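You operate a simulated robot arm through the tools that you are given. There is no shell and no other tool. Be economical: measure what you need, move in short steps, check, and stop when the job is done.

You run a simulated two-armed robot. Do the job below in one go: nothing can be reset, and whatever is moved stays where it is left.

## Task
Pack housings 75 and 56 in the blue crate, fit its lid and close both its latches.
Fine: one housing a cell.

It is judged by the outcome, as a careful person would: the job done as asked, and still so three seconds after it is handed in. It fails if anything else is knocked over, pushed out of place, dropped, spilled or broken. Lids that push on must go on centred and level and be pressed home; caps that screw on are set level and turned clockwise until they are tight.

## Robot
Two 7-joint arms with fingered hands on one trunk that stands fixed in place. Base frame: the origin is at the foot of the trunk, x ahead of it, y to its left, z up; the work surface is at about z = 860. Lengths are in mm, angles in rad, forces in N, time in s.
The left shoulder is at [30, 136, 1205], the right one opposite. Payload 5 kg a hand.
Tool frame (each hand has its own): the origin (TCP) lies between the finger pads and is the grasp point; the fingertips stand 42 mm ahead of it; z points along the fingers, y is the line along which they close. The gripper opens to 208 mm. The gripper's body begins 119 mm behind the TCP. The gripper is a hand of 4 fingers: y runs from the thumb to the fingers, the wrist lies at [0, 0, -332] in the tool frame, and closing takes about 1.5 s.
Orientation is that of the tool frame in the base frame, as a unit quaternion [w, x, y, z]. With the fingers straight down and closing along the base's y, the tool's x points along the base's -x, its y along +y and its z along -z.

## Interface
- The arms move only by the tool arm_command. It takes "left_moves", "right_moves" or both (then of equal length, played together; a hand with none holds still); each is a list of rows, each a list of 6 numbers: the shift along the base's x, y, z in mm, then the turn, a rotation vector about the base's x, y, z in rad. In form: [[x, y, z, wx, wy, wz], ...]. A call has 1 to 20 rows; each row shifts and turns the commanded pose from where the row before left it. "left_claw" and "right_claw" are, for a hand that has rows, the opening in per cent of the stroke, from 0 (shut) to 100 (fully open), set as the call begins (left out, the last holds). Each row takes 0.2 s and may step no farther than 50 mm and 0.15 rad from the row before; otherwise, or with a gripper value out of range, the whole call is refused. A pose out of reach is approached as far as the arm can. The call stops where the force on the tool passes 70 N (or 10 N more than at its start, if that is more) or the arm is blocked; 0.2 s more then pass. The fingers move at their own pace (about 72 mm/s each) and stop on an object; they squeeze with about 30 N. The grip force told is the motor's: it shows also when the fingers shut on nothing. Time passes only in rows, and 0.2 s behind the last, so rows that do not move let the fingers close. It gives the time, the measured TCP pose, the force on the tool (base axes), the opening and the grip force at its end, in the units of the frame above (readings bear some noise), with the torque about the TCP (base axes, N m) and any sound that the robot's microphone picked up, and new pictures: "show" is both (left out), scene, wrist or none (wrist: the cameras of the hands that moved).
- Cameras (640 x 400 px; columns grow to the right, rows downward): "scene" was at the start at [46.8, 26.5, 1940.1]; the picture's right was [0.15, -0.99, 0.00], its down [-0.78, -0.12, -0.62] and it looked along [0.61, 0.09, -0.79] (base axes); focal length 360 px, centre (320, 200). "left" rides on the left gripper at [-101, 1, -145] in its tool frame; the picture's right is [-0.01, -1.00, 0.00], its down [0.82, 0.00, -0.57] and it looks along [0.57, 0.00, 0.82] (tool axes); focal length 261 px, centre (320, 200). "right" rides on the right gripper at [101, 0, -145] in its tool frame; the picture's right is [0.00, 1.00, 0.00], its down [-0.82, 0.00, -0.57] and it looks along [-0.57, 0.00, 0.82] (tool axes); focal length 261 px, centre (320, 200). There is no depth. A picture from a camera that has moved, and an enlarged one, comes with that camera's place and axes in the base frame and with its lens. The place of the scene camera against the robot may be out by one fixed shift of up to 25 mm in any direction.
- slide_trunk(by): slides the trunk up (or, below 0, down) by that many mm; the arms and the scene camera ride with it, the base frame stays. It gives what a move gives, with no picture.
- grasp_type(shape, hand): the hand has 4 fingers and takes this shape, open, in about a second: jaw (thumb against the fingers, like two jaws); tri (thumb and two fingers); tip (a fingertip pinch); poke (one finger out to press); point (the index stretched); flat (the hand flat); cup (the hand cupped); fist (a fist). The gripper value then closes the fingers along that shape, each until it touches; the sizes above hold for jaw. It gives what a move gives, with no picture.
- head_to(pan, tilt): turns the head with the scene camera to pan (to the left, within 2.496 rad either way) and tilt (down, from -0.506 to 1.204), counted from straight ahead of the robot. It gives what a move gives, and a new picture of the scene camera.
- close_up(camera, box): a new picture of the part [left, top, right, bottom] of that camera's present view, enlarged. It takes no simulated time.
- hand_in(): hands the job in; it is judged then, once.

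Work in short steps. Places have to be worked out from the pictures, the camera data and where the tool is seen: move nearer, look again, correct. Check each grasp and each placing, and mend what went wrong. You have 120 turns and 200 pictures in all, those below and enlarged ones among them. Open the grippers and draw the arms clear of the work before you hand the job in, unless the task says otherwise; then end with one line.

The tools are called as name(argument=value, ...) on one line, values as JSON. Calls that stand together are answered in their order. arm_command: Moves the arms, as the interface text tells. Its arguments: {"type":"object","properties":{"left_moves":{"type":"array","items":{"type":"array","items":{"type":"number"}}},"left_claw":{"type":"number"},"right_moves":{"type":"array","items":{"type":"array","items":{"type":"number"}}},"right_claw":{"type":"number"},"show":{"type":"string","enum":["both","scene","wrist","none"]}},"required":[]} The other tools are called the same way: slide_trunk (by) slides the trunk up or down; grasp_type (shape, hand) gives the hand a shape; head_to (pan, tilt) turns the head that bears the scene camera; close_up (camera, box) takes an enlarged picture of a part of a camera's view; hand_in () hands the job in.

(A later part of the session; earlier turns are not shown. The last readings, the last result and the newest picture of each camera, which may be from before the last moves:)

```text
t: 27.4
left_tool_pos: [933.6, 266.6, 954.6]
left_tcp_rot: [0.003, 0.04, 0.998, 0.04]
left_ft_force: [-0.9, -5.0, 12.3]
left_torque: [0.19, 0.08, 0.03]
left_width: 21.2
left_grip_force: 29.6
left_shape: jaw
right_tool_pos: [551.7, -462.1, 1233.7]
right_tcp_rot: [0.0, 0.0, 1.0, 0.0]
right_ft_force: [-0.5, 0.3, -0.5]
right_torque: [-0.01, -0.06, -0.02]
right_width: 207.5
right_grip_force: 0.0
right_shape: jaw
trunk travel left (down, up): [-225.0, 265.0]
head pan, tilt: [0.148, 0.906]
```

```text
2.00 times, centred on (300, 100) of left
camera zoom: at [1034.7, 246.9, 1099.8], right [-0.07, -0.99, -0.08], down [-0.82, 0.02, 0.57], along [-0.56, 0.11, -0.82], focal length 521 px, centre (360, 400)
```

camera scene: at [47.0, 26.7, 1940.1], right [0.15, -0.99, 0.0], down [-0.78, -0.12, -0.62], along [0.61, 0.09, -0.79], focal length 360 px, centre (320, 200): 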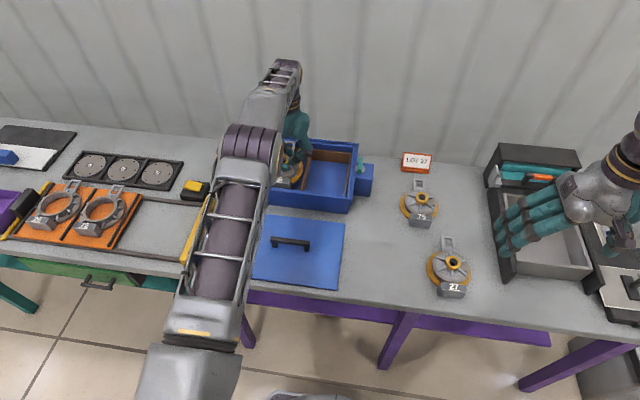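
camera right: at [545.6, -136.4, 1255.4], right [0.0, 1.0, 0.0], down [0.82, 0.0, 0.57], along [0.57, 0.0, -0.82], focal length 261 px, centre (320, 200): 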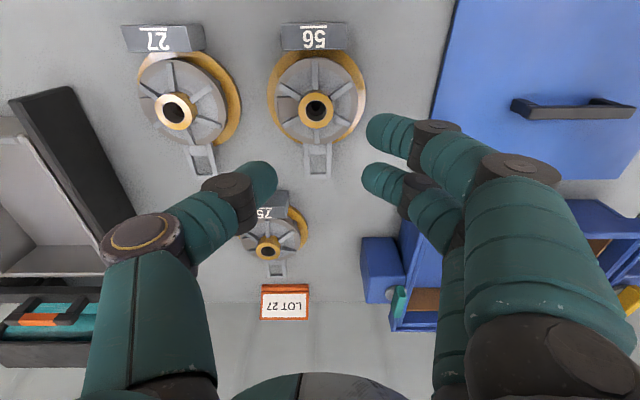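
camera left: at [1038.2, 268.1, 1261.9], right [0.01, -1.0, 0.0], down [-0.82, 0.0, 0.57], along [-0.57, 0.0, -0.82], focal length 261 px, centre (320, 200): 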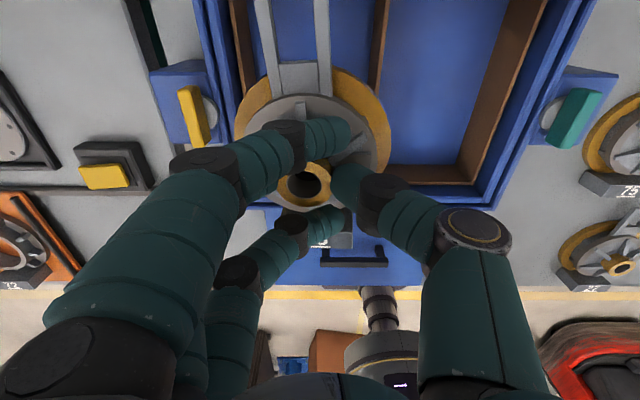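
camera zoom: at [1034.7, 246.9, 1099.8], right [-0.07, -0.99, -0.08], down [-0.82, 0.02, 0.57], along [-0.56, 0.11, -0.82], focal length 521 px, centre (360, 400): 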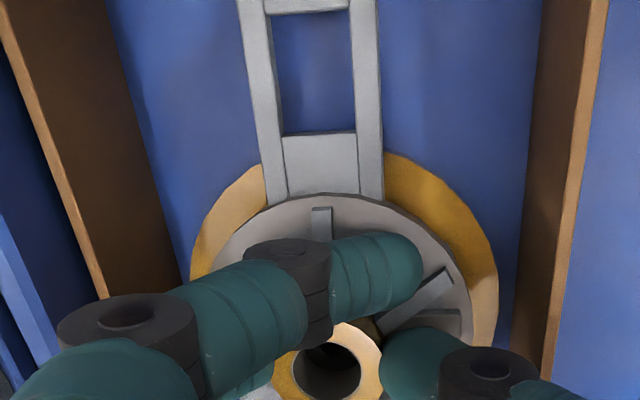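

It has settled level on the cell floor. I release with a limited opening and lift away.

arm_command(left_moves=[[0, 0, 0, 0, 0, 0], [0, 0, 0, 0, 0, 0], [0, 0, 0, 0, 0, 0], [0, 0, 0, 0, 0, 0]], left_claw=38, show="none")

arm_command(left_moves=[[0, 0, 20, 0, 0, 0], [0, 0, 40, 0, 0, 0], [0, 0, 40, 0, 0, 0], [0, 0, 40, -0.08, 0, 0], [0, 0, 40, 0, 0, 0.08], [0, 0, 0, 0, 0, 0]], show="both")

close_up(camera="left", box=[170, 0, 490, 200])

```text
t: 28.4
left_tool_pos: [933.2, 268.2, 950.6]
left_tcp_rot: [0.001, 0.039, 0.998, 0.04]
left_ft_force: [-4.6, 5.7, 3.0]
left_torque: [0.0, 0.14, -0.22]
left_width: 75.6
left_grip_force: 0.0
left_shape: jaw
right_tool_pos: [552.2, -461.8, 1234.0]
right_tcp_rot: [0.0, -0.001, 1.0, 0.001]
right_ft_force: [-0.7, 0.1, 0.4]
right_torque: [-0.02, 0.04, 0.0]
right_width: 207.8
right_grip_force: 0.0
right_shape: jaw
trunk travel left (down, up): [-225.0, 265.0]
head pan, tilt: [0.148, 0.906]
```

```text
t: 29.8
left_tool_pos: [932.6, 269.1, 1130.6]
left_tcp_rot: [0.003, 0.0, 1.0, 0.0]
left_ft_force: [-0.3, 0.9, -0.6]
left_torque: [-0.07, 0.05, -0.01]
left_width: 78.6
left_grip_force: 0.1
left_shape: jaw
right_tool_pos: [554.0, -461.0, 1233.9]
right_tcp_rot: [0.0, -0.001, 1.0, 0.0]
right_ft_force: [0.8, 0.4, -0.4]
right_torque: [-0.09, 0.05, 0.02]
right_width: 207.8
right_grip_force: 0.0
right_shape: jaw
trunk travel left (down, up): [-225.0, 265.0]
head pan, tilt: [0.148, 0.906]
camera scene: at [48.0, 27.5, 1940.0], right [0.15, -0.99, 0.0], down [-0.78, -0.12, -0.62], along [0.61, 0.09, -0.79], focal length 360 px, centre (320, 200)
camera left: at [1034.5, 268.9, 1275.3], right [0.01, -1.0, 0.0], down [-0.82, -0.01, 0.57], along [-0.57, 0.0, -0.82], focal length 261 px, centre (320, 200)
```

scene: 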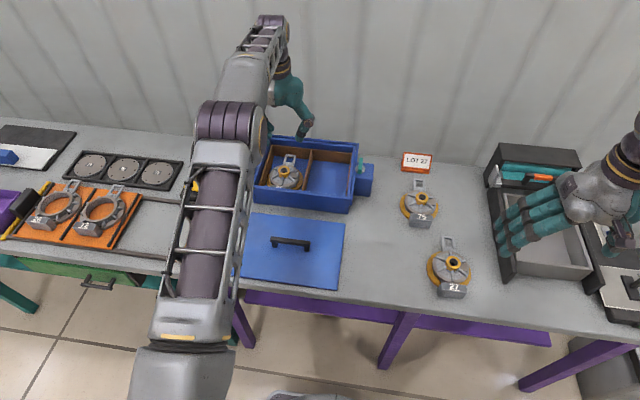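
left: 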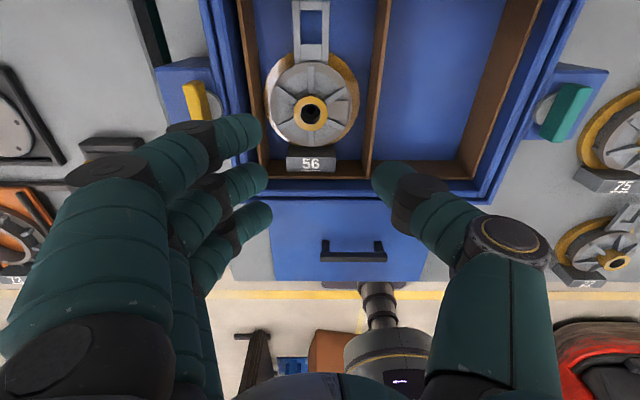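

```text
2.00 times, centred on (330, 100) of left
camera zoom: at [1034.5, 268.9, 1275.3], right [0.01, -1.0, 0.0], down [-0.82, -0.01, 0.57], along [-0.57, 0.0, -0.82], focal length 521 px, centre (300, 400)
```

zoom: 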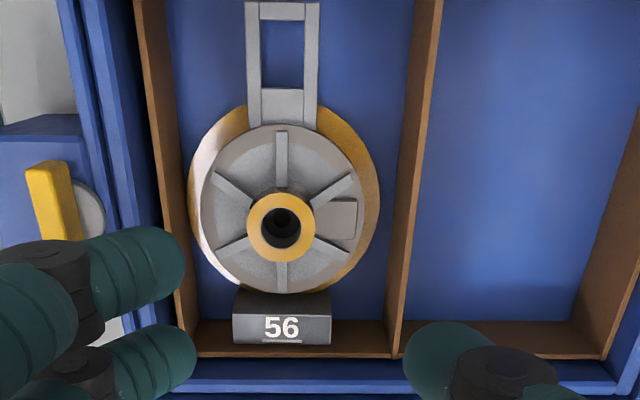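

Housing 56 sits neatly in the left cell. Housing 75 is at about (893, -231); I try reaching it with the left hand directly, moving high across.

arm_command(left_moves=[[-5, -40, 20, 0, 0, 0], [-5, -45, 0, 0, 0, 0], [-5, -45, 0, 0, 0, 0], [-5, -45, 0, 0, 0, 0], [-5, -45, 0, 0, 0, 0], [-5, -45, 0, 0, 0, 0], [-5, -45, 0, 0, 0, 0], [-4, -45, 0, 0, 0, 0], [0, -45, 0, 0, 0, 0], [0, -45, 0, 0, 0, 0], [0, -45, 0, 0, 0, 0], [0, -10, -30, 0, 0, 0], [0, 0, 0, 0, 0, 0]], left_claw=46, show="wrist")

```text
t: 32.6
left_tool_pos: [852.1, -219.7, 1120.4]
left_tcp_rot: [0.004, -0.001, 1.0, 0.0]
left_ft_force: [-1.1, 0.4, -0.2]
left_torque: [-0.04, -0.05, 0.01]
left_width: 95.4
left_grip_force: 0.1
left_shape: jaw
left hand out of reach, approached as far as the arm can: row 9, 10, 11
right_tool_pos: [552.4, -462.9, 1236.3]
right_tcp_rot: [0.0, 0.0, 1.0, -0.001]
right_ft_force: [0.0, 0.9, -0.1]
right_torque: [-0.02, -0.06, 0.0]
right_width: 207.9
right_grip_force: 0.0
right_shape: jaw
trunk travel left (down, up): [-225.0, 265.0]
head pan, tilt: [0.148, 0.906]
camera left: at [954.0, -219.4, 1265.8], right [0.01, -1.0, 0.0], down [-0.82, 0.0, 0.57], along [-0.57, 0.0, -0.82], focal length 261 px, centre (320, 200)
```

left: 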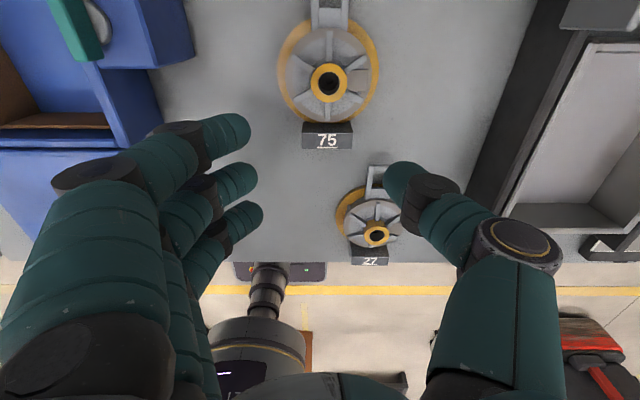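

Out of reach for the left arm by about 40 mm. I withdraw it and will bring 75 nearer with the right hand.

arm_command(left_moves=[[-40, 20, 0, 0, 0, 0], [-40, 30, 0, 0, 0, 0], [-30, 40, 0, 0, 0, 0], [-20, 45, 0, 0, 0, 0], [-20, 45, 0, 0, 0, 0], [0, 48, 0, 0, 0, 0], [0, 48, 0, 0, 0, 0], [0, 48, 0, 0, 0, 0], [0, 48, 0, 0, 0, 0], [0, 48, 0, 0, 0, 0], [0, 48, 0, 0, 0, 0], [0, 48, 0, 0, 0, 0], [0, 48, 0, 0, 0, 0]], show="none")

arm_command(right_moves=[[0, 0, 0, 0, 0, 0], [40, 20, 0, 0, 0, 0], [40, 25, 0, 0, 0, 0], [40, 28, 0, 0, 0, 0], [40, 28, 0, 0, 0, 0], [40, 28, 0, 0, 0, 0], [40, 28, 0, 0, 0, 0], [40, 28, 0, 0, 0, 0], [35, 28, -20, 0, 0, 0], [26, 18, -35, 0, 0, 0], [0, 0, -40, 0, 0, 0], [0, 0, -40, 0, 0, 0], [0, 0, 0, 0, 0, 0]], right_claw=46, show="both")

```text
t: 35.4
left_tool_pos: [946.7, 242.5, 1139.9]
left_tcp_rot: [0.003, -0.001, 1.0, -0.001]
left_ft_force: [-0.6, -0.3, -0.1]
left_torque: [0.04, 0.0, 0.01]
left_width: 95.5
left_grip_force: 0.1
left_shape: jaw
left hand out of reach, approached as far as the arm can: row 1, 2, 3, 4, 5, 6, 7, 8, 9, 10, 11
right_tool_pos: [551.5, -460.6, 1234.4]
right_tcp_rot: [-0.001, 0.0, 1.0, -0.001]
right_ft_force: [0.6, 1.2, 0.5]
right_torque: [-0.14, 0.0, 0.01]
right_width: 207.8
right_grip_force: 0.1
right_shape: jaw
trunk travel left (down, up): [-225.0, 265.0]
head pan, tilt: [0.148, 0.906]
```

```text
t: 38.2
left_tool_pos: [946.5, 243.1, 1141.0]
left_tcp_rot: [0.003, -0.001, 1.0, 0.0]
left_ft_force: [0.1, -0.6, 1.2]
left_torque: [0.02, -0.08, 0.03]
left_width: 95.3
left_grip_force: 0.0
left_shape: jaw
right_tool_pos: [894.9, -230.9, 1099.0]
right_tcp_rot: [0.001, -0.001, 1.0, 0.0]
right_ft_force: [-0.3, 0.5, 0.6]
right_torque: [0.03, -0.11, 0.02]
right_width: 96.4
right_grip_force: 0.0
right_shape: jaw
trunk travel left (down, up): [-225.0, 265.0]
head pan, tilt: [0.148, 0.906]
camera scene: at [45.5, 26.3, 1940.2], right [0.15, -0.99, 0.0], down [-0.78, -0.12, -0.62], along [0.61, 0.09, -0.79], focal length 360 px, centre (320, 200)
camera right: at [795.5, -231.5, 1242.9], right [0.0, 1.0, 0.0], down [0.82, 0.0, 0.57], along [0.57, 0.0, -0.82], focal length 261 px, centre (320, 200)
```

scene: 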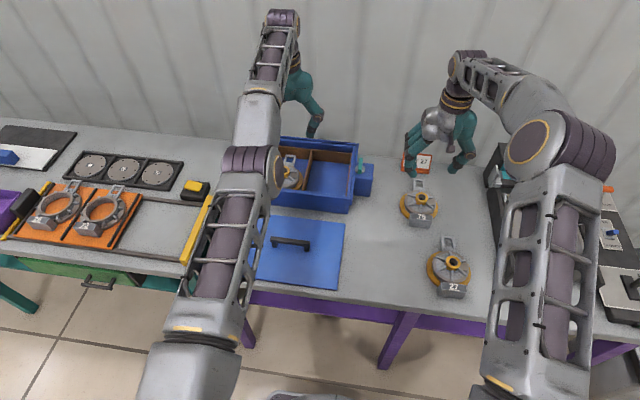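
right: 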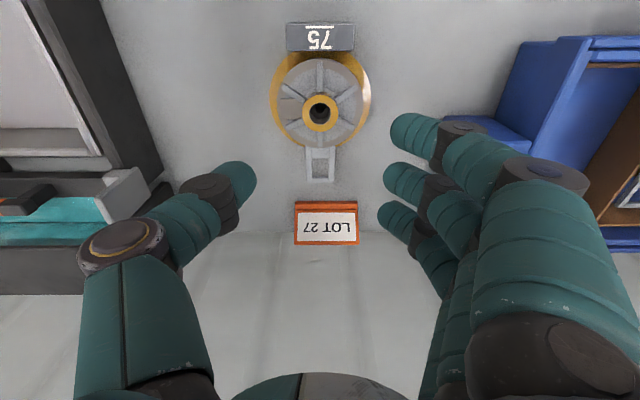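

The right hand is over 75. The left arm ended at (946, 243), not where I expected, so I test a small leftward/backward move with it before going on.

arm_command(left_moves=[[-30, 0, 0, 0, 0, 0], [-30, 0, 0, 0, 0, 0], [0, 0, 0, 0, 0, 0]], show="none")

```text
t: 39.0
left_tool_pos: [946.5, 243.5, 1140.0]
left_tcp_rot: [0.002, -0.001, 1.0, 0.0]
left_ft_force: [0.8, -0.7, 0.0]
left_torque: [-0.03, 0.0, -0.01]
left_width: 95.5
left_grip_force: 0.0
left_shape: jaw
left hand out of reach, approached as far as the arm can: row 1, 2
right_tool_pos: [895.6, -230.2, 1097.9]
right_tcp_rot: [0.0, 0.0, 1.0, 0.0]
right_ft_force: [-0.6, -0.6, -0.1]
right_torque: [0.01, 0.04, -0.04]
right_width: 96.4
right_grip_force: 0.1
right_shape: jaw
trunk travel left (down, up): [-225.0, 265.0]
head pan, tilt: [0.148, 0.906]
```

It cannot pull straight back from the stretched-out pose. I try a different direction: down and to the left with a small tilt.

arm_command(left_moves=[[0, 20, 0, 0, 0, 0], [0, 20, 20, 0, 0, 0], [0, 20, 20, 0, 0, 0], [-20, 0, 20, 0, 0, 0], [-20, 0, 0, 0, 0, 0], [0, 0, 0, 0, 0, 0]], show="none")

```text
t: 40.4
left_tool_pos: [897.0, 302.5, 1198.8]
left_tcp_rot: [0.003, -0.001, 1.0, 0.0]
left_ft_force: [-0.7, 0.3, 0.0]
left_torque: [0.0, 0.03, 0.0]
left_width: 95.5
left_grip_force: 0.0
left_shape: jaw
left hand out of reach, approached as far as the arm can: row 2, 3
right_tool_pos: [896.0, -230.2, 1098.3]
right_tcp_rot: [0.0, -0.001, 1.0, 0.0]
right_ft_force: [0.5, 0.3, 0.0]
right_torque: [-0.03, 0.01, 0.01]
right_width: 96.8
right_grip_force: 0.1
right_shape: jaw
trunk travel left (down, up): [-225.0, 265.0]
head pan, tilt: [0.148, 0.906]
```

It is free again. I draw the left arm back and, meanwhile, align the right hand: 75's boss in the right view is nearly centred.

arm_command(left_moves=[[-30, 10, 0, 0, 0, 0], [-40, 10, 0, 0, 0, 0], [-40, 10, 0, 0, 0, 0], [-40, 20, 0, 0, 0, 0], [-30, 20, 0, 0, 0, 0], [0, 0, 0, 0, 0, 0]], right_moves=[[0, 0, -30, 0, 0, 0], [0, 0, -30, 0, 0, 0], [0, 0, -30, 0, 0, 0], [0, 0, -30, 0, 0, 0], [0, 0, -20, 0, 0, 0], [0, 0, 0, 0, 0, 0]], show="wrist")

```text
t: 41.8
left_tool_pos: [719.2, 369.8, 1199.2]
left_tcp_rot: [0.003, 0.0, 1.0, 0.0]
left_ft_force: [1.5, -1.1, -0.6]
left_torque: [0.0, 0.07, 0.03]
left_width: 95.5
left_grip_force: 0.0
left_shape: jaw
right_tool_pos: [893.7, -230.9, 958.9]
right_tcp_rot: [0.0, 0.0, 1.0, -0.001]
right_ft_force: [-0.1, 1.0, 0.5]
right_torque: [0.05, 0.03, 0.01]
right_width: 96.5
right_grip_force: 0.2
right_shape: jaw
trunk travel left (down, up): [-225.0, 265.0]
head pan, tilt: [0.148, 0.906]
camera right: at [795.1, -231.5, 1103.0], right [0.0, 1.0, 0.0], down [0.82, 0.0, 0.57], along [0.57, 0.0, -0.82], focal length 261 px, centre (320, 200)
camera left: at [820.4, 369.9, 1345.5], right [0.01, -1.0, 0.0], down [-0.82, 0.0, 0.57], along [-0.57, 0.0, -0.82], focal length 261 px, centre (320, 200)
```

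right: 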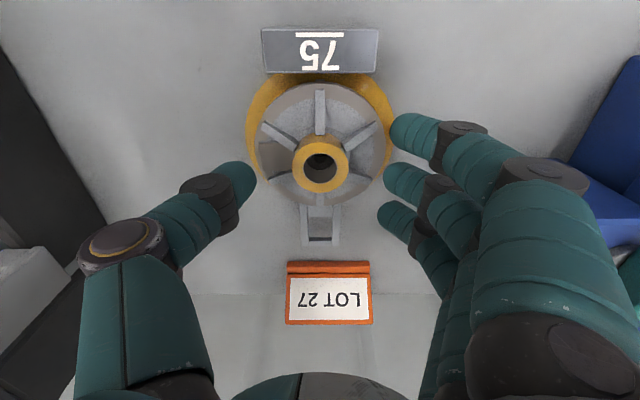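
left: 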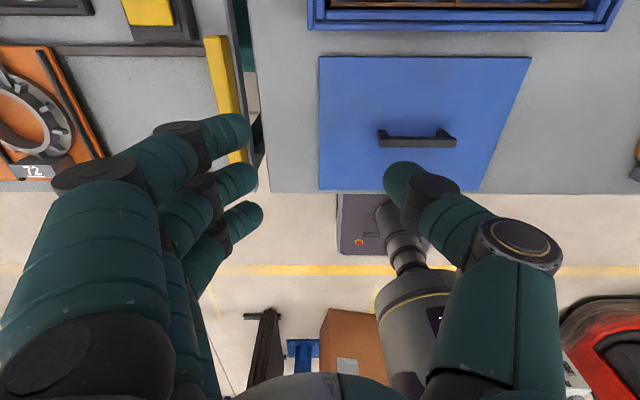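

The boss is centred between thumb and middle finger. I go down 14 mm, close and lift.

arm_command(right_moves=[[1, 0, -14, 0, 0, 0], [0, 0, 0, 0, 0, 0]], show="none")

arm_command(right_moves=[[0, 0, 0, 0, 0, 0], [0, 0, 0, 0, 0, 0], [0, 0, 0, 0, 0, 0], [0, 0, 0, 0, 0, 0], [0, 0, 0, 0, 0, 0], [0, 0, 0, 0, 0, 0], [0, 0, 0, 0, 0, 0]], right_claw=0, show="none")

arm_command(right_moves=[[0, 0, 15, 0, 0, 0], [0, 0, 25, 0, 0, 0], [0, 0, 40, 0, 0, 0], [0, 0, 40, 0, 0, 0], [0, 0, 0, 0, 0, 0]], show="wrist")

```text
t: 42.4
left_tool_pos: [718.1, 370.8, 1199.6]
left_tcp_rot: [0.003, -0.001, 1.0, 0.0]
left_ft_force: [0.0, 0.6, 0.0]
left_torque: [0.01, -0.06, -0.03]
left_width: 95.6
left_grip_force: 0.1
left_shape: jaw
right_tool_pos: [893.7, -230.3, 947.4]
right_tcp_rot: [0.0, 0.0, 1.0, 0.0]
right_ft_force: [-0.4, 0.8, -0.1]
right_torque: [-0.01, -0.05, -0.03]
right_width: 96.5
right_grip_force: 0.1
right_shape: jaw
trunk travel left (down, up): [-225.0, 265.0]
head pan, tilt: [0.148, 0.906]
```

```text
t: 44.0
left_tool_pos: [719.1, 370.9, 1201.1]
left_tcp_rot: [0.004, -0.001, 1.0, 0.0]
left_ft_force: [-0.3, -0.1, 0.7]
left_torque: [-0.02, -0.06, 0.02]
left_width: 95.6
left_grip_force: 0.1
left_shape: jaw
right_tool_pos: [894.3, -229.7, 946.5]
right_tcp_rot: [0.001, 0.0, 1.0, -0.001]
right_ft_force: [-0.1, -1.8, 0.2]
right_torque: [0.16, -0.05, 0.02]
right_width: 17.6
right_grip_force: 30.2
right_shape: jaw
trunk travel left (down, up): [-225.0, 265.0]
head pan, tilt: [0.148, 0.906]
```

```text
t: 45.2
left_tool_pos: [720.3, 368.8, 1198.8]
left_tcp_rot: [0.003, 0.0, 1.0, 0.001]
left_ft_force: [0.8, 0.3, -1.2]
left_torque: [0.02, 0.06, -0.03]
left_width: 95.9
left_grip_force: 0.1
left_shape: jaw
right_tool_pos: [896.2, -228.9, 1066.6]
right_tcp_rot: [-0.001, 0.0, 1.0, 0.0]
right_ft_force: [0.9, 0.1, -4.6]
right_torque: [0.04, -0.07, 0.02]
right_width: 15.8
right_grip_force: 30.2
right_shape: jaw
trunk travel left (down, up): [-225.0, 265.0]
head pan, tilt: [0.148, 0.906]
camera right: at [797.5, -229.9, 1210.1], right [0.0, 1.0, 0.0], down [0.82, 0.0, 0.57], along [0.57, 0.0, -0.82], focal length 261 px, centre (320, 200)
```

right: 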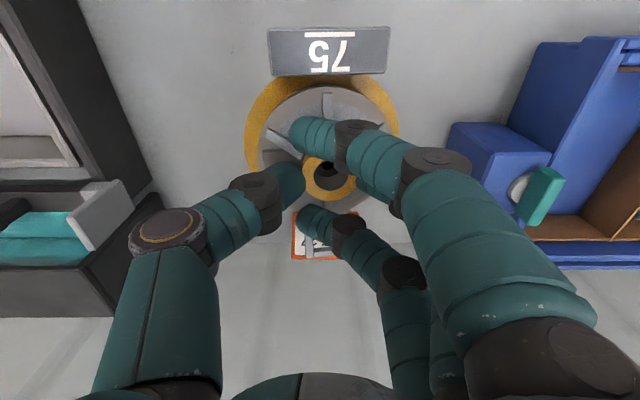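

75 is held. I carry it to the clear spot where 56 stood, about (645, -120), and lower it.

arm_command(right_moves=[[-20, 30, 0, 0, 0, 0], [-35, 30, 0, 0, 0, 0], [-40, 25, 0, 0, 0, 0], [-40, 15, 0, 0, 0, 0], [-40, 8, 0, 0, 0, 0], [-40, 0, 0, 0, 0, 0], [-35, 0, 0, 0, 0, 0], [0, 0, -40, 0, 0, 0], [0, 0, -40, 0, 0, 0], [0, 0, -25, 0, 0, 0], [0, 0, 0, 0, 0, 0]], show="both")

```text
t: 47.6
left_tool_pos: [718.9, 370.4, 1200.0]
left_tcp_rot: [0.003, 0.0, 1.0, 0.0]
left_ft_force: [-0.6, -0.5, 0.6]
left_torque: [-0.01, -0.05, 0.01]
left_width: 95.6
left_grip_force: 0.2
left_shape: jaw
right_tool_pos: [644.4, -123.6, 961.6]
right_tcp_rot: [0.001, -0.001, 1.0, 0.0]
right_ft_force: [-0.7, 0.0, -4.9]
right_torque: [-0.02, -0.14, 0.01]
right_width: 15.9
right_grip_force: 30.0
right_shape: jaw
trunk travel left (down, up): [-225.0, 265.0]
head pan, tilt: [0.148, 0.906]
camera scene: at [46.7, 26.5, 1940.1], right [0.15, -0.99, 0.0], down [-0.78, -0.12, -0.62], along [0.61, 0.09, -0.79], focal length 360 px, centre (320, 200)
camera right: at [545.2, -124.5, 1105.1], right [0.0, 1.0, 0.0], down [0.82, 0.0, 0.57], along [0.57, 0.0, -0.82], focal length 261 px, centre (320, 200)
```

scene: 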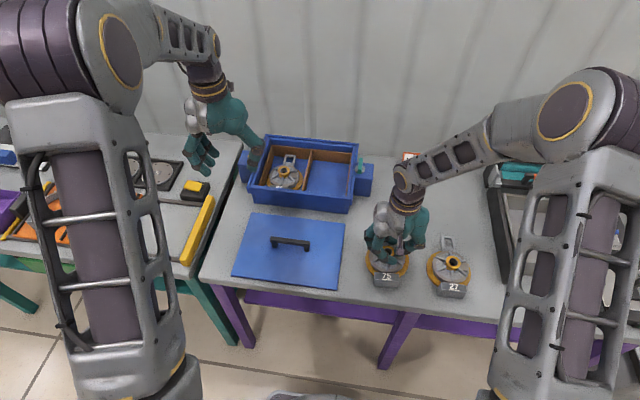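
right: 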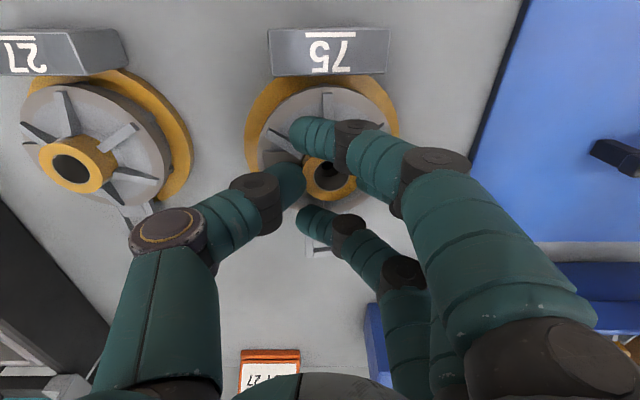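

The spot is clear of 27 and the lid. I lower to contact and release.

arm_command(right_moves=[[0, 0, -8, 0, 0, 0], [0, 0, -5, 0, 0, 0], [0, 0, -3, 0, 0, 0], [0, 0, 0, 0, 0, 0]], show="none")

arm_command(right_moves=[[0, 0, 0, 0, 0, 0], [0, 0, 0, 0, 0, 0], [0, 0, 0, 0, 0, 0], [0, 0, 0, 0, 0, 0]], right_claw=38, show="wrist")

```text
t: 48.6
left_tool_pos: [717.7, 369.8, 1199.7]
left_tcp_rot: [0.003, -0.002, 1.0, 0.0]
left_ft_force: [0.6, 0.2, 0.4]
left_torque: [0.0, -0.03, -0.01]
left_width: 95.4
left_grip_force: 0.0
left_shape: jaw
right_tool_pos: [644.1, -122.3, 946.2]
right_tcp_rot: [0.0, 0.0, 1.0, -0.001]
right_ft_force: [1.1, -4.2, 7.0]
right_torque: [0.45, -0.01, -0.02]
right_width: 17.1
right_grip_force: 29.9
right_shape: jaw
trunk travel left (down, up): [-225.0, 265.0]
head pan, tilt: [0.148, 0.906]
```

```text
t: 49.6
left_tool_pos: [718.7, 370.4, 1199.2]
left_tcp_rot: [0.003, -0.001, 1.0, -0.001]
left_ft_force: [-0.7, 0.5, 0.1]
left_torque: [-0.01, 0.02, -0.01]
left_width: 95.3
left_grip_force: 0.0
left_shape: jaw
right_tool_pos: [644.1, -121.7, 944.5]
right_tcp_rot: [0.0, 0.0, 1.0, 0.0]
right_ft_force: [-0.7, -0.8, -1.4]
right_torque: [0.0, 0.01, 0.0]
right_width: 78.5
right_grip_force: 0.0
right_shape: jaw
trunk travel left (down, up): [-225.0, 265.0]
head pan, tilt: [0.148, 0.906]
camera right: at [545.9, -123.1, 1089.3], right [0.0, 1.0, 0.0], down [0.82, 0.0, 0.57], along [0.57, 0.0, -0.82], focal length 261 px, centre (320, 200)
```

right: 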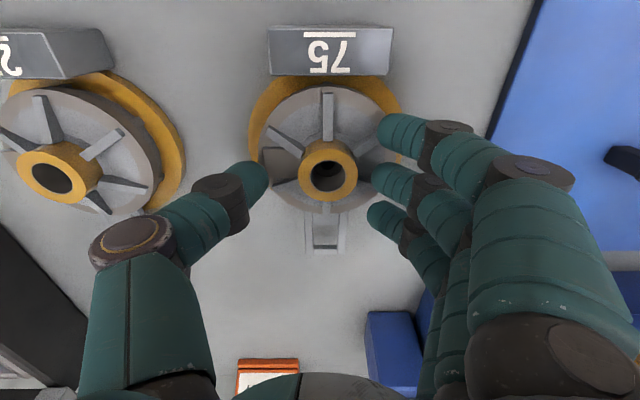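

75 stands level at about (646, -117). I raise and park the right arm, then bring the left hand over.

arm_command(right_moves=[[0, 0, 30, 0, 0, 0], [0, 0, 40, 0, 0, 0], [0, 0, 40, 0, 0, 0], [0, 0, 40, 0, 0, 0], [0, -30, 40, 0, 0, 0], [0, -35, 35, 0, 0, 0], [-10, -48, 20, 0, 0, 0], [-15, -47, 20, 0, 0, 0], [-15, -47, 20, 0, 0, 0], [-15, -47, 0, 0, 0, 0], [-15, -45, 0, 0, 0, 0], [-15, -40, 0, 0, 0, 0]], show="none")

arm_command(left_moves=[[-5, -48, 0, 0, 0, 0], [-5, -48, 0, 0, 0, 0], [-5, -48, 0, 0, 0, 0], [-5, -48, 0, 0, 0, 0], [-10, -48, 0, 0, 0, 0], [-10, -48, 0, 0, 0, 0], [-10, -48, 0, 0, 0, 0], [-10, -48, 0, 0, 0, 0], [-10, -48, 0, 0, 0, 0], [-3, -48, 0, 0, 0, 0], [0, -7, -45, 0, 0, 0], [0, 0, -45, 0, 0, 0], [0, 0, 0, 0, 0, 0]], left_claw=44, show="wrist")

```text
refused: row 7 steps farther than a row can; nothing moved
```

```text
t: 51.4
left_tool_pos: [666.0, 10.2, 1204.7]
left_tcp_rot: [0.006, -0.011, 1.0, 0.008]
left_ft_force: [3.0, 18.5, -3.3]
left_torque: [-0.63, 0.13, 0.12]
left_width: 85.8
left_grip_force: 0.0
left_shape: jaw
right_tool_pos: [643.7, -135.7, 943.3]
right_tcp_rot: [-0.001, 0.008, 1.0, -0.004]
right_ft_force: [-2.7, -0.4, 12.5]
right_torque: [0.72, 0.19, 0.16]
right_width: 79.2
right_grip_force: 0.1
right_shape: jaw
trunk travel left (down, up): [-225.0, 265.0]
head pan, tilt: [0.148, 0.906]
stopped in row 9 (left hand): the force on the tool passed its limit at 91 N (the readings are from after the stop); the commanded pose is now the measured one
camera left: at [765.9, 9.3, 1350.8], right [0.03, -1.0, -0.01], down [-0.83, -0.03, 0.56], along [-0.56, 0.0, -0.83], focal length 261 px, centre (320, 200)
```

left: 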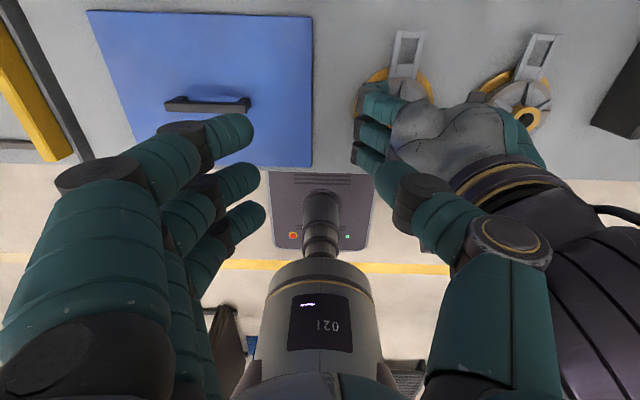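

The right arm's move was refused (step too long), so the left thumb bumped the right arm. I back the left off at once and check nothing was disturbed.

arm_command(left_moves=[[0, 45, 0, 0, 0, 0], [0, 48, 0, 0, 0, 0], [0, 48, 0, 0, 0, 0], [0, 48, 0, 0, 0, 0], [0, 0, 0, 0, 0, 0]], show="scene")

close_up(camera="right", box=[0, 0, 640, 400])

```text
t: 52.6
left_tool_pos: [665.1, 193.1, 1204.5]
left_tcp_rot: [0.007, -0.008, 1.0, 0.006]
left_ft_force: [0.4, -1.2, 0.8]
left_torque: [0.08, -0.04, 0.02]
left_width: 91.3
left_grip_force: 0.2
left_shape: jaw
right_tool_pos: [643.2, -134.8, 943.5]
right_tcp_rot: [-0.002, 0.007, 1.0, -0.002]
right_ft_force: [2.6, 0.3, 11.2]
right_torque: [0.6, 0.1, -0.14]
right_width: 79.0
right_grip_force: 0.0
right_shape: jaw
trunk travel left (down, up): [-225.0, 265.0]
head pan, tilt: [0.148, 0.906]
camera scene: at [46.0, 24.8, 1940.2], right [0.15, -0.99, 0.0], down [-0.78, -0.12, -0.62], along [0.61, 0.09, -0.79], focal length 360 px, centre (320, 200)
```

scene: 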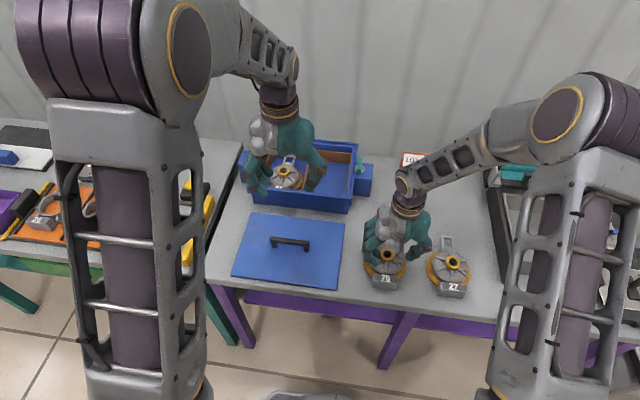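

```text
1.00 times, centred on (320, 200) of right (not enlarged: the box is as wide or as high as the picture)
camera zoom: at [545.3, -132.2, 1087.9], right [0.02, 1.0, 0.0], down [0.82, -0.01, 0.57], along [0.57, -0.01, -0.82], focal length 261 px, centre (320, 200)
```

zoom: 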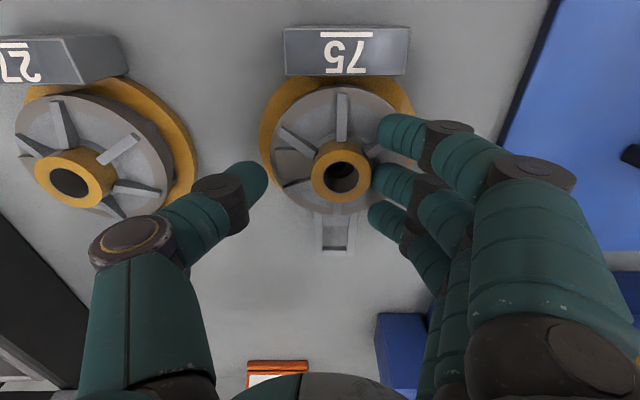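

Nothing moved; 75 and 27 stand as before. I raise the right hand straight up first, with legal steps.

arm_command(right_moves=[[0, 0, 30, 0, 0, 0], [0, 0, 40, 0, 0, 0], [0, 0, 40, 0, 0, 0], [0, 0, 40, 0, 0, 0], [0, -30, 38, 0, 0, 0], [0, -35, 33, 0, 0, 0], [-10, -40, 20, 0, 0, 0], [-15, -40, 20, 0, 0, 0], [-15, -40, 20, 0, 0, 0], [-15, -44, 0, 0, 0, 0], [-15, -44, 0, 0, 0, 0], [-15, -44, 0, 0, 0, 0], [0, -30, 0, 0, 0, 0]], show="scene")

```text
t: 55.4
left_tool_pos: [665.0, 193.3, 1204.1]
left_tcp_rot: [0.007, -0.009, 1.0, 0.006]
left_ft_force: [-0.3, -0.2, 0.3]
left_torque: [0.05, 0.02, -0.02]
left_width: 91.5
left_grip_force: 0.0
left_shape: jaw
right_tool_pos: [557.7, -485.1, 1225.4]
right_tcp_rot: [-0.003, 0.006, 1.0, -0.003]
right_ft_force: [0.6, -0.1, -1.3]
right_torque: [0.02, 0.04, 0.02]
right_width: 78.9
right_grip_force: 0.0
right_shape: jaw
trunk travel left (down, up): [-225.0, 265.0]
head pan, tilt: [0.148, 0.906]
camera scene: at [47.8, 25.5, 1940.0], right [0.15, -0.99, 0.0], down [-0.78, -0.12, -0.62], along [0.61, 0.09, -0.79], focal length 360 px, centre (320, 200)
```

scene: 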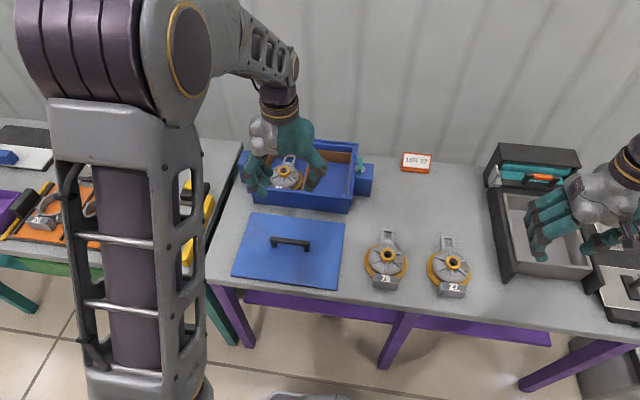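

All clear. I bring the left hand over 75, cancelling the small tilt left by the bump.

arm_command(left_moves=[[-5, -48, 0, -0.012, 0.014, -0.018], [-5, -48, 0, 0, 0, 0], [-5, -48, 0, 0, 0, 0], [-4, -48, 0, 0, 0, 0], [0, -48, 0, 0, 0, 0], [0, -48, 0, 0, 0, 0], [0, -22, -40, 0, 0, 0], [0, 0, -48, 0, 0, 0], [0, 0, -48, 0, 0, 0], [0, 0, -48, 0, 0, 0], [0, 0, -45, 0, 0, 0], [0, 0, 0, 0, 0, 0]], left_claw=46, show="wrist")

```text
t: 58.0
left_tool_pos: [645.2, -116.9, 974.9]
left_tcp_rot: [0.0, 0.001, 1.0, 0.0]
left_ft_force: [-0.1, 0.0, 0.3]
left_torque: [-0.01, -0.05, 0.01]
left_width: 95.2
left_grip_force: 0.1
left_shape: jaw
right_tool_pos: [556.8, -481.9, 1227.1]
right_tcp_rot: [-0.002, 0.006, 1.0, -0.002]
right_ft_force: [-0.5, 0.7, -0.4]
right_torque: [-0.03, -0.03, -0.02]
right_width: 79.0
right_grip_force: 0.1
right_shape: jaw
trunk travel left (down, up): [-225.0, 265.0]
head pan, tilt: [0.148, 0.906]
camera left: at [747.7, -116.3, 1120.4], right [0.0, -1.0, 0.0], down [-0.82, 0.0, 0.57], along [-0.57, 0.0, -0.82], focal length 261 px, centre (320, 200)
```

left: 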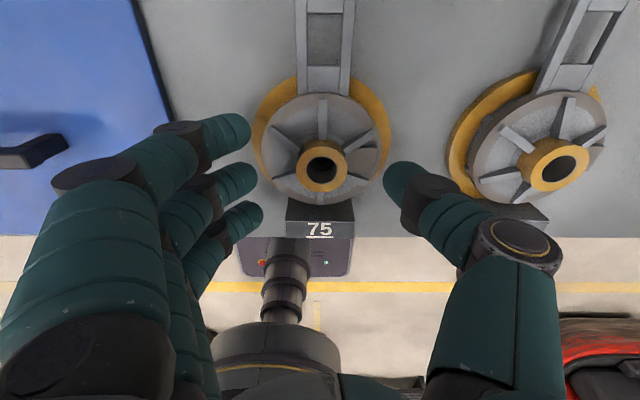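

Boss is at about (642, -118). I settle onto it and close.

arm_command(left_moves=[[-4, -1, -15, 0, 0, 0], [0, 0, -14, 0, 0, 0], [0, 0, 0, 0, 0, 0]], show="none")

arm_command(left_moves=[[0, 0, 0, 0, 0, 0], [0, 0, 0, 0, 0, 0], [0, 0, 0, 0, 0, 0], [0, 0, 0, 0, 0, 0], [0, 0, 0, 0, 0, 0], [0, 0, 0, 0, 0, 0], [0, 0, 0, 0, 0, 0]], left_claw=0, show="wrist")

```text
t: 58.8
left_tool_pos: [642.3, -115.7, 945.4]
left_tcp_rot: [-0.001, 0.001, 1.0, 0.0]
left_ft_force: [-0.1, 0.0, -0.5]
left_torque: [-0.02, 0.0, -0.02]
left_width: 95.4
left_grip_force: 0.0
left_shape: jaw
right_tool_pos: [557.3, -482.8, 1227.1]
right_tcp_rot: [-0.001, 0.006, 1.0, -0.003]
right_ft_force: [-0.4, 0.5, 0.1]
right_torque: [-0.04, -0.02, 0.03]
right_width: 78.8
right_grip_force: 0.1
right_shape: jaw
trunk travel left (down, up): [-225.0, 265.0]
head pan, tilt: [0.148, 0.906]
```

```text
t: 60.4
left_tool_pos: [643.0, -118.0, 948.4]
left_tcp_rot: [0.001, 0.001, 1.0, 0.0]
left_ft_force: [0.2, -3.2, 3.5]
left_torque: [0.26, 0.05, 0.0]
left_width: 17.5
left_grip_force: 29.3
left_shape: jaw
right_tool_pos: [557.6, -482.7, 1227.2]
right_tcp_rot: [-0.002, 0.007, 1.0, -0.003]
right_ft_force: [-0.8, 0.6, -0.3]
right_torque: [-0.01, -0.01, 0.0]
right_width: 79.2
right_grip_force: 0.1
right_shape: jaw
trunk travel left (down, up): [-225.0, 265.0]
head pan, tilt: [0.148, 0.906]
camera left: at [744.9, -117.3, 1091.9], right [0.0, -1.0, 0.0], down [-0.82, 0.0, 0.57], along [-0.57, 0.0, -0.82], focal length 261 px, centre (320, 200)
```

left: 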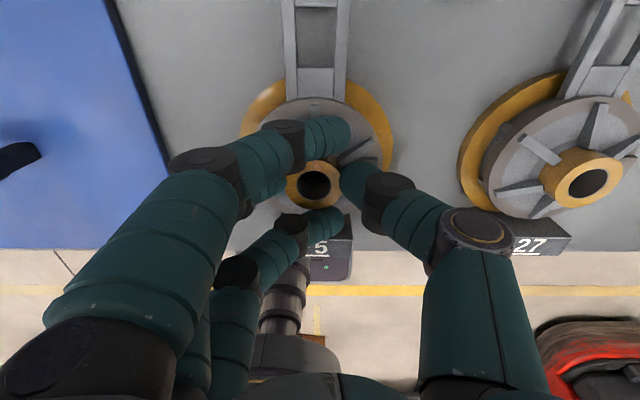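

Good grip. I lift 75 and carry it over the right cell.

arm_command(left_moves=[[0, 0, 20, 0, 0, 0], [0, 0, 45, 0, 0, 0], [0, 0, 45, 0, 0, 0], [0, 0, 45, 0, 0, 0], [0, 0, 15, 0, 0, 0], [20, 40, 0, 0, 0, 0], [25, 40, 0, 0, 0, 0], [30, 35, 0, 0, 0, 0], [35, 30, 0, 0, 0, 0], [35, 30, 0, 0, 0, 0], [35, 25, 0, 0, 0, 0], [35, 20, 0, 0, 0, 0], [35, 15, 0, 0, 0, 0], [30, 5, 0, 0, 0, 0], [14, 0, 0, 0, 0, 0], [0, 0, 0, 0, 0, 0]], show="wrist")

close_up(camera="left", box=[140, 0, 460, 200])

close_up(camera="scene", box=[250, 100, 380, 190])

```text
t: 63.8
left_tool_pos: [936.6, 126.7, 1116.6]
left_tcp_rot: [0.0, -0.001, 1.0, 0.0]
left_ft_force: [-0.4, 0.6, -3.2]
left_torque: [0.02, -0.16, -0.01]
left_width: 16.3
left_grip_force: 29.9
left_shape: jaw
right_tool_pos: [557.5, -482.1, 1227.9]
right_tcp_rot: [-0.002, 0.006, 1.0, -0.002]
right_ft_force: [0.2, -0.1, -0.3]
right_torque: [0.03, -0.07, 0.0]
right_width: 79.0
right_grip_force: 0.2
right_shape: jaw
trunk travel left (down, up): [-225.0, 265.0]
head pan, tilt: [0.148, 0.906]
camera left: at [1039.6, 126.3, 1262.2], right [0.0, -1.0, 0.0], down [-0.82, 0.0, 0.57], along [-0.57, 0.0, -0.82], focal length 261 px, centre (320, 200)
```

left: 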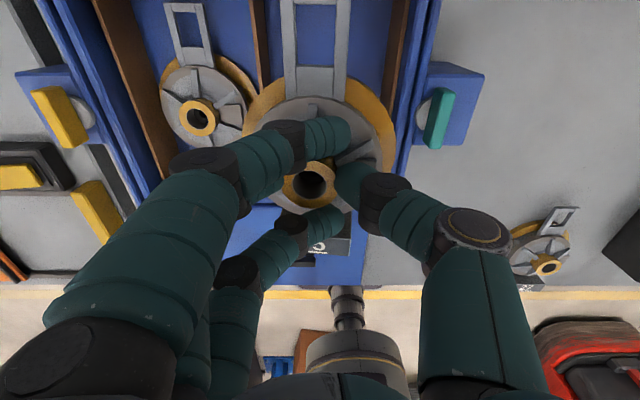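

```text
2.00 times, centred on (300, 100) of left
camera zoom: at [1039.6, 126.3, 1262.2], right [0.0, -1.0, 0.0], down [-0.82, 0.0, 0.57], along [-0.57, 0.0, -0.82], focal length 521 px, centre (360, 400)
```

zoom: 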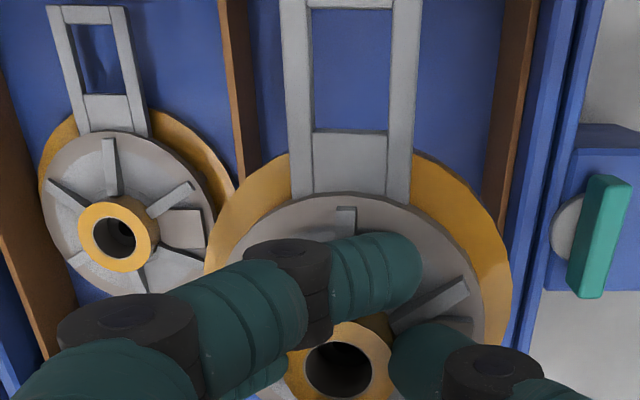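

```text
4.44 times, centred on (315, 145) of scene
camera zoom: at [46.7, 26.3, 1940.1], right [0.15, -0.99, 0.0], down [-0.78, -0.12, -0.62], along [0.61, 0.09, -0.79], focal length 1602 px, centre (342, 444)
```

zoom: 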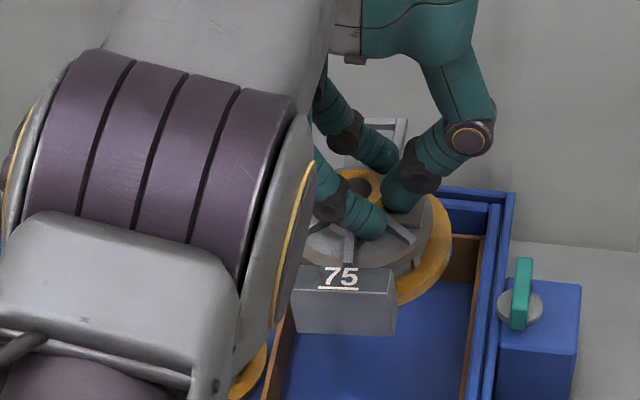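

75 hangs level with right yaw but about 16 mm left of centre once a small roll is taken out. I correct roll and position and look again.

arm_command(left_moves=[[1, -8, 0, 0.08, 0, 0], [0, -8, -30, 0, 0, 0], [0, 0, 0, 0, 0, 0]], show="none")

close_up(camera="left", box=[140, 0, 460, 200])

```text
t: 64.6
left_tool_pos: [937.1, 109.1, 1087.6]
left_tcp_rot: [0.0, -0.001, 0.999, 0.04]
left_ft_force: [-0.1, -1.0, -4.4]
left_torque: [0.03, -0.12, 0.0]
left_width: 16.4
left_grip_force: 29.9
left_shape: jaw
right_tool_pos: [557.2, -482.9, 1226.7]
right_tcp_rot: [-0.002, 0.007, 1.0, -0.002]
right_ft_force: [-0.7, -1.2, -0.1]
right_torque: [0.06, -0.07, 0.02]
right_width: 78.9
right_grip_force: 0.0
right_shape: jaw
trunk travel left (down, up): [-225.0, 265.0]
head pan, tilt: [0.148, 0.906]
```

```text
2.00 times, centred on (300, 100) of left
camera zoom: at [1038.9, 97.2, 1232.3], right [0.0, -1.0, -0.08], down [-0.82, -0.05, 0.57], along [-0.57, 0.06, -0.82], focal length 521 px, centre (360, 400)
```

zoom: 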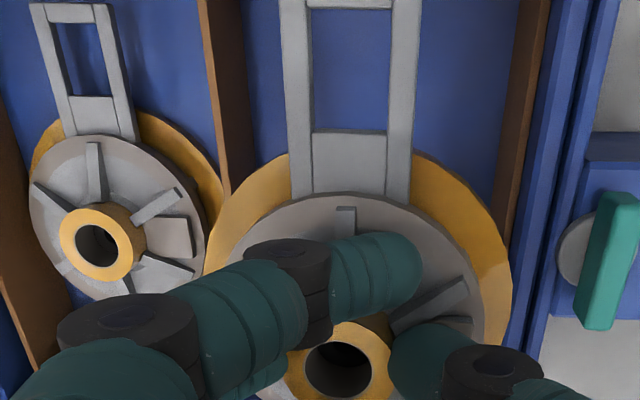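

Now the flange is centred within about 1 mm. I lower to just inside the liner and check.

arm_command(left_moves=[[0, -1, -30, 0, 0, 0], [0, 0, -30, 0, 0, 0], [0, 0, -22, 0, 0, 0], [0, 0, 0, 0, 0, 0]], show="none")

close_up(camera="left", box=[140, 0, 460, 200])

close_up(camera="scene", box=[250, 120, 380, 210])

```text
t: 65.6
left_tool_pos: [937.0, 107.6, 1005.4]
left_tcp_rot: [-0.002, 0.001, 0.999, 0.04]
left_ft_force: [0.2, 0.3, -4.8]
left_torque: [-0.01, -0.09, 0.02]
left_width: 16.2
left_grip_force: 30.4
left_shape: jaw
right_tool_pos: [557.1, -483.0, 1226.0]
right_tcp_rot: [-0.003, 0.007, 1.0, -0.003]
right_ft_force: [-0.3, -0.3, 0.6]
right_torque: [0.06, -0.07, -0.02]
right_width: 78.9
right_grip_force: 0.1
right_shape: jaw
trunk travel left (down, up): [-225.0, 265.0]
head pan, tilt: [0.148, 0.906]
```

```text
2.00 times, centred on (300, 100) of left
camera zoom: at [1038.8, 97.4, 1149.5], right [0.0, -1.0, -0.08], down [-0.82, -0.05, 0.57], along [-0.57, 0.06, -0.82], focal length 521 px, centre (360, 400)
```

zoom: 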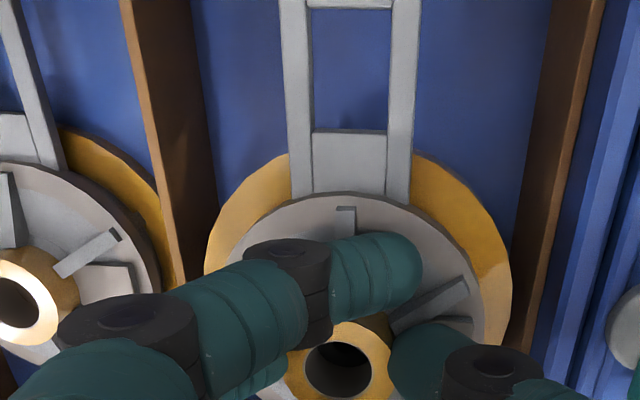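

```text
4.44 times, centred on (315, 165) of scene
camera zoom: at [46.7, 26.1, 1940.1], right [0.15, -0.99, 0.0], down [-0.78, -0.12, -0.62], along [0.61, 0.09, -0.79], focal length 1602 px, centre (342, 356)
```

zoom: 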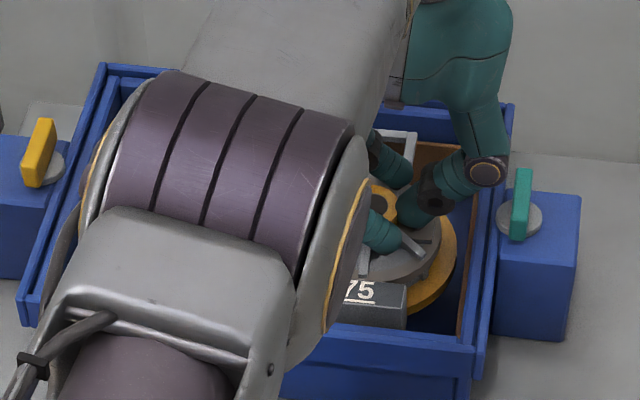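

Gaps are even on both sides. I lower on to the floor.

arm_command(left_moves=[[0, 0, -15, 0, 0, 0], [0, 0, -15, 0, 0, 0], [0, 0, -10, 0, 0, 0], [0, 0, -6, 0, 0, 0], [0, 0, 0, 0, 0, 0]], show="none")

```text
t: 66.8
left_tool_pos: [937.5, 106.4, 958.3]
left_tcp_rot: [0.0, 0.001, 0.999, 0.039]
left_ft_force: [2.1, -2.1, 1.4]
left_torque: [0.23, 0.05, -0.01]
left_width: 16.6
left_grip_force: 29.9
left_shape: jaw
right_tool_pos: [558.1, -483.6, 1226.1]
right_tcp_rot: [-0.001, 0.007, 1.0, -0.002]
right_ft_force: [0.4, -0.3, -0.6]
right_torque: [0.01, 0.02, -0.03]
right_width: 79.1
right_grip_force: 0.2
right_shape: jaw
trunk travel left (down, up): [-225.0, 265.0]
head pan, tilt: [0.148, 0.906]
```

Contact has begun at the expected height. Two more millimetres, then release.

arm_command(left_moves=[[0, 0, -2, 0, 0, 0], [0, 0, 0, 0, 0, 0]], show="none")

arm_command(left_moves=[[0, 0, 0, 0, 0, 0], [0, 0, 0, 0, 0, 0], [0, 0, 0, 0, 0, 0], [0, 0, 0, 0, 0, 0]], left_claw=38, show="none")

arm_command(left_moves=[[0, 0, 20, 0, 0, 0], [0, 0, 40, 0, 0, 0], [0, 0, 40, 0, 0, 0], [0, 0, 40, 0, 0, 0], [0, 0, 40, -0.08, 0, 0], [0, 0, 0, 0, 0, 0]], show="wrist")

close_up(camera="left", box=[140, 0, 460, 200])

```text
t: 67.4
left_tool_pos: [937.8, 107.9, 956.5]
left_tcp_rot: [0.0, 0.002, 0.999, 0.039]
left_ft_force: [1.4, -2.0, 5.4]
left_torque: [0.3, 0.05, -0.02]
left_width: 16.5
left_grip_force: 29.8
left_shape: jaw
right_tool_pos: [557.1, -483.4, 1226.9]
right_tcp_rot: [-0.001, 0.007, 1.0, -0.003]
right_ft_force: [0.4, -0.1, -0.3]
right_torque: [0.02, 0.04, -0.03]
right_width: 79.0
right_grip_force: 0.1
right_shape: jaw
trunk travel left (down, up): [-225.0, 265.0]
head pan, tilt: [0.148, 0.906]
```

```text
t: 68.4
left_tool_pos: [937.6, 110.9, 956.4]
left_tcp_rot: [0.001, 0.0, 0.999, 0.04]
left_ft_force: [1.6, 25.8, 18.6]
left_torque: [-1.68, -0.13, 0.09]
left_width: 69.6
left_grip_force: 0.1
left_shape: jaw
right_tool_pos: [556.7, -481.7, 1228.1]
right_tcp_rot: [-0.001, 0.008, 1.0, -0.003]
right_ft_force: [-0.4, -0.3, -0.2]
right_torque: [-0.02, -0.03, 0.01]
right_width: 78.9
right_grip_force: 0.1
right_shape: jaw
trunk travel left (down, up): [-225.0, 265.0]
head pan, tilt: [0.148, 0.906]
```

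```text
t: 69.8
left_tool_pos: [937.6, 105.5, 1135.9]
left_tcp_rot: [-0.001, 0.001, 1.0, 0.0]
left_ft_force: [0.9, -1.6, -0.6]
left_torque: [0.14, 0.05, 0.03]
left_width: 78.7
left_grip_force: 0.1
left_shape: jaw
right_tool_pos: [556.8, -483.5, 1224.5]
right_tcp_rot: [-0.002, 0.008, 1.0, -0.003]
right_ft_force: [0.1, -0.6, -0.7]
right_torque: [0.09, 0.03, -0.01]
right_width: 79.2
right_grip_force: 0.1
right_shape: jaw
trunk travel left (down, up): [-225.0, 265.0]
head pan, tilt: [0.148, 0.906]
camera left: at [1039.6, 105.5, 1280.2], right [0.0, -1.0, 0.0], down [-0.82, 0.0, 0.57], along [-0.57, 0.0, -0.82], focal length 261 px, centre (320, 200)
```

left: 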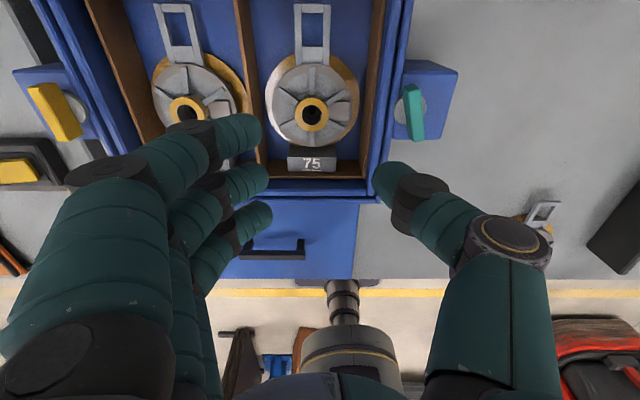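

```text
2.00 times, centred on (300, 100) of left
camera zoom: at [1039.6, 105.5, 1280.2], right [0.0, -1.0, 0.0], down [-0.82, 0.0, 0.57], along [-0.57, 0.0, -0.82], focal length 521 px, centre (360, 400)
```

zoom: 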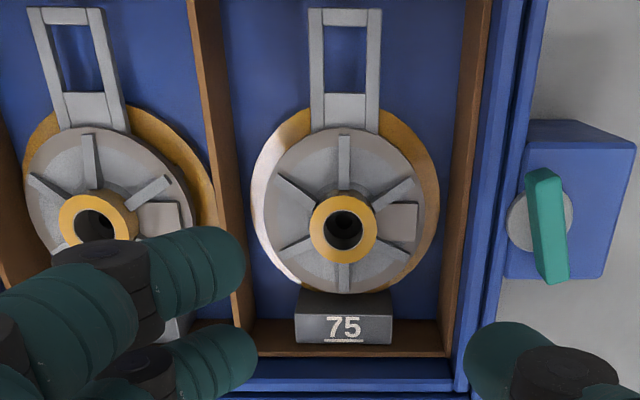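

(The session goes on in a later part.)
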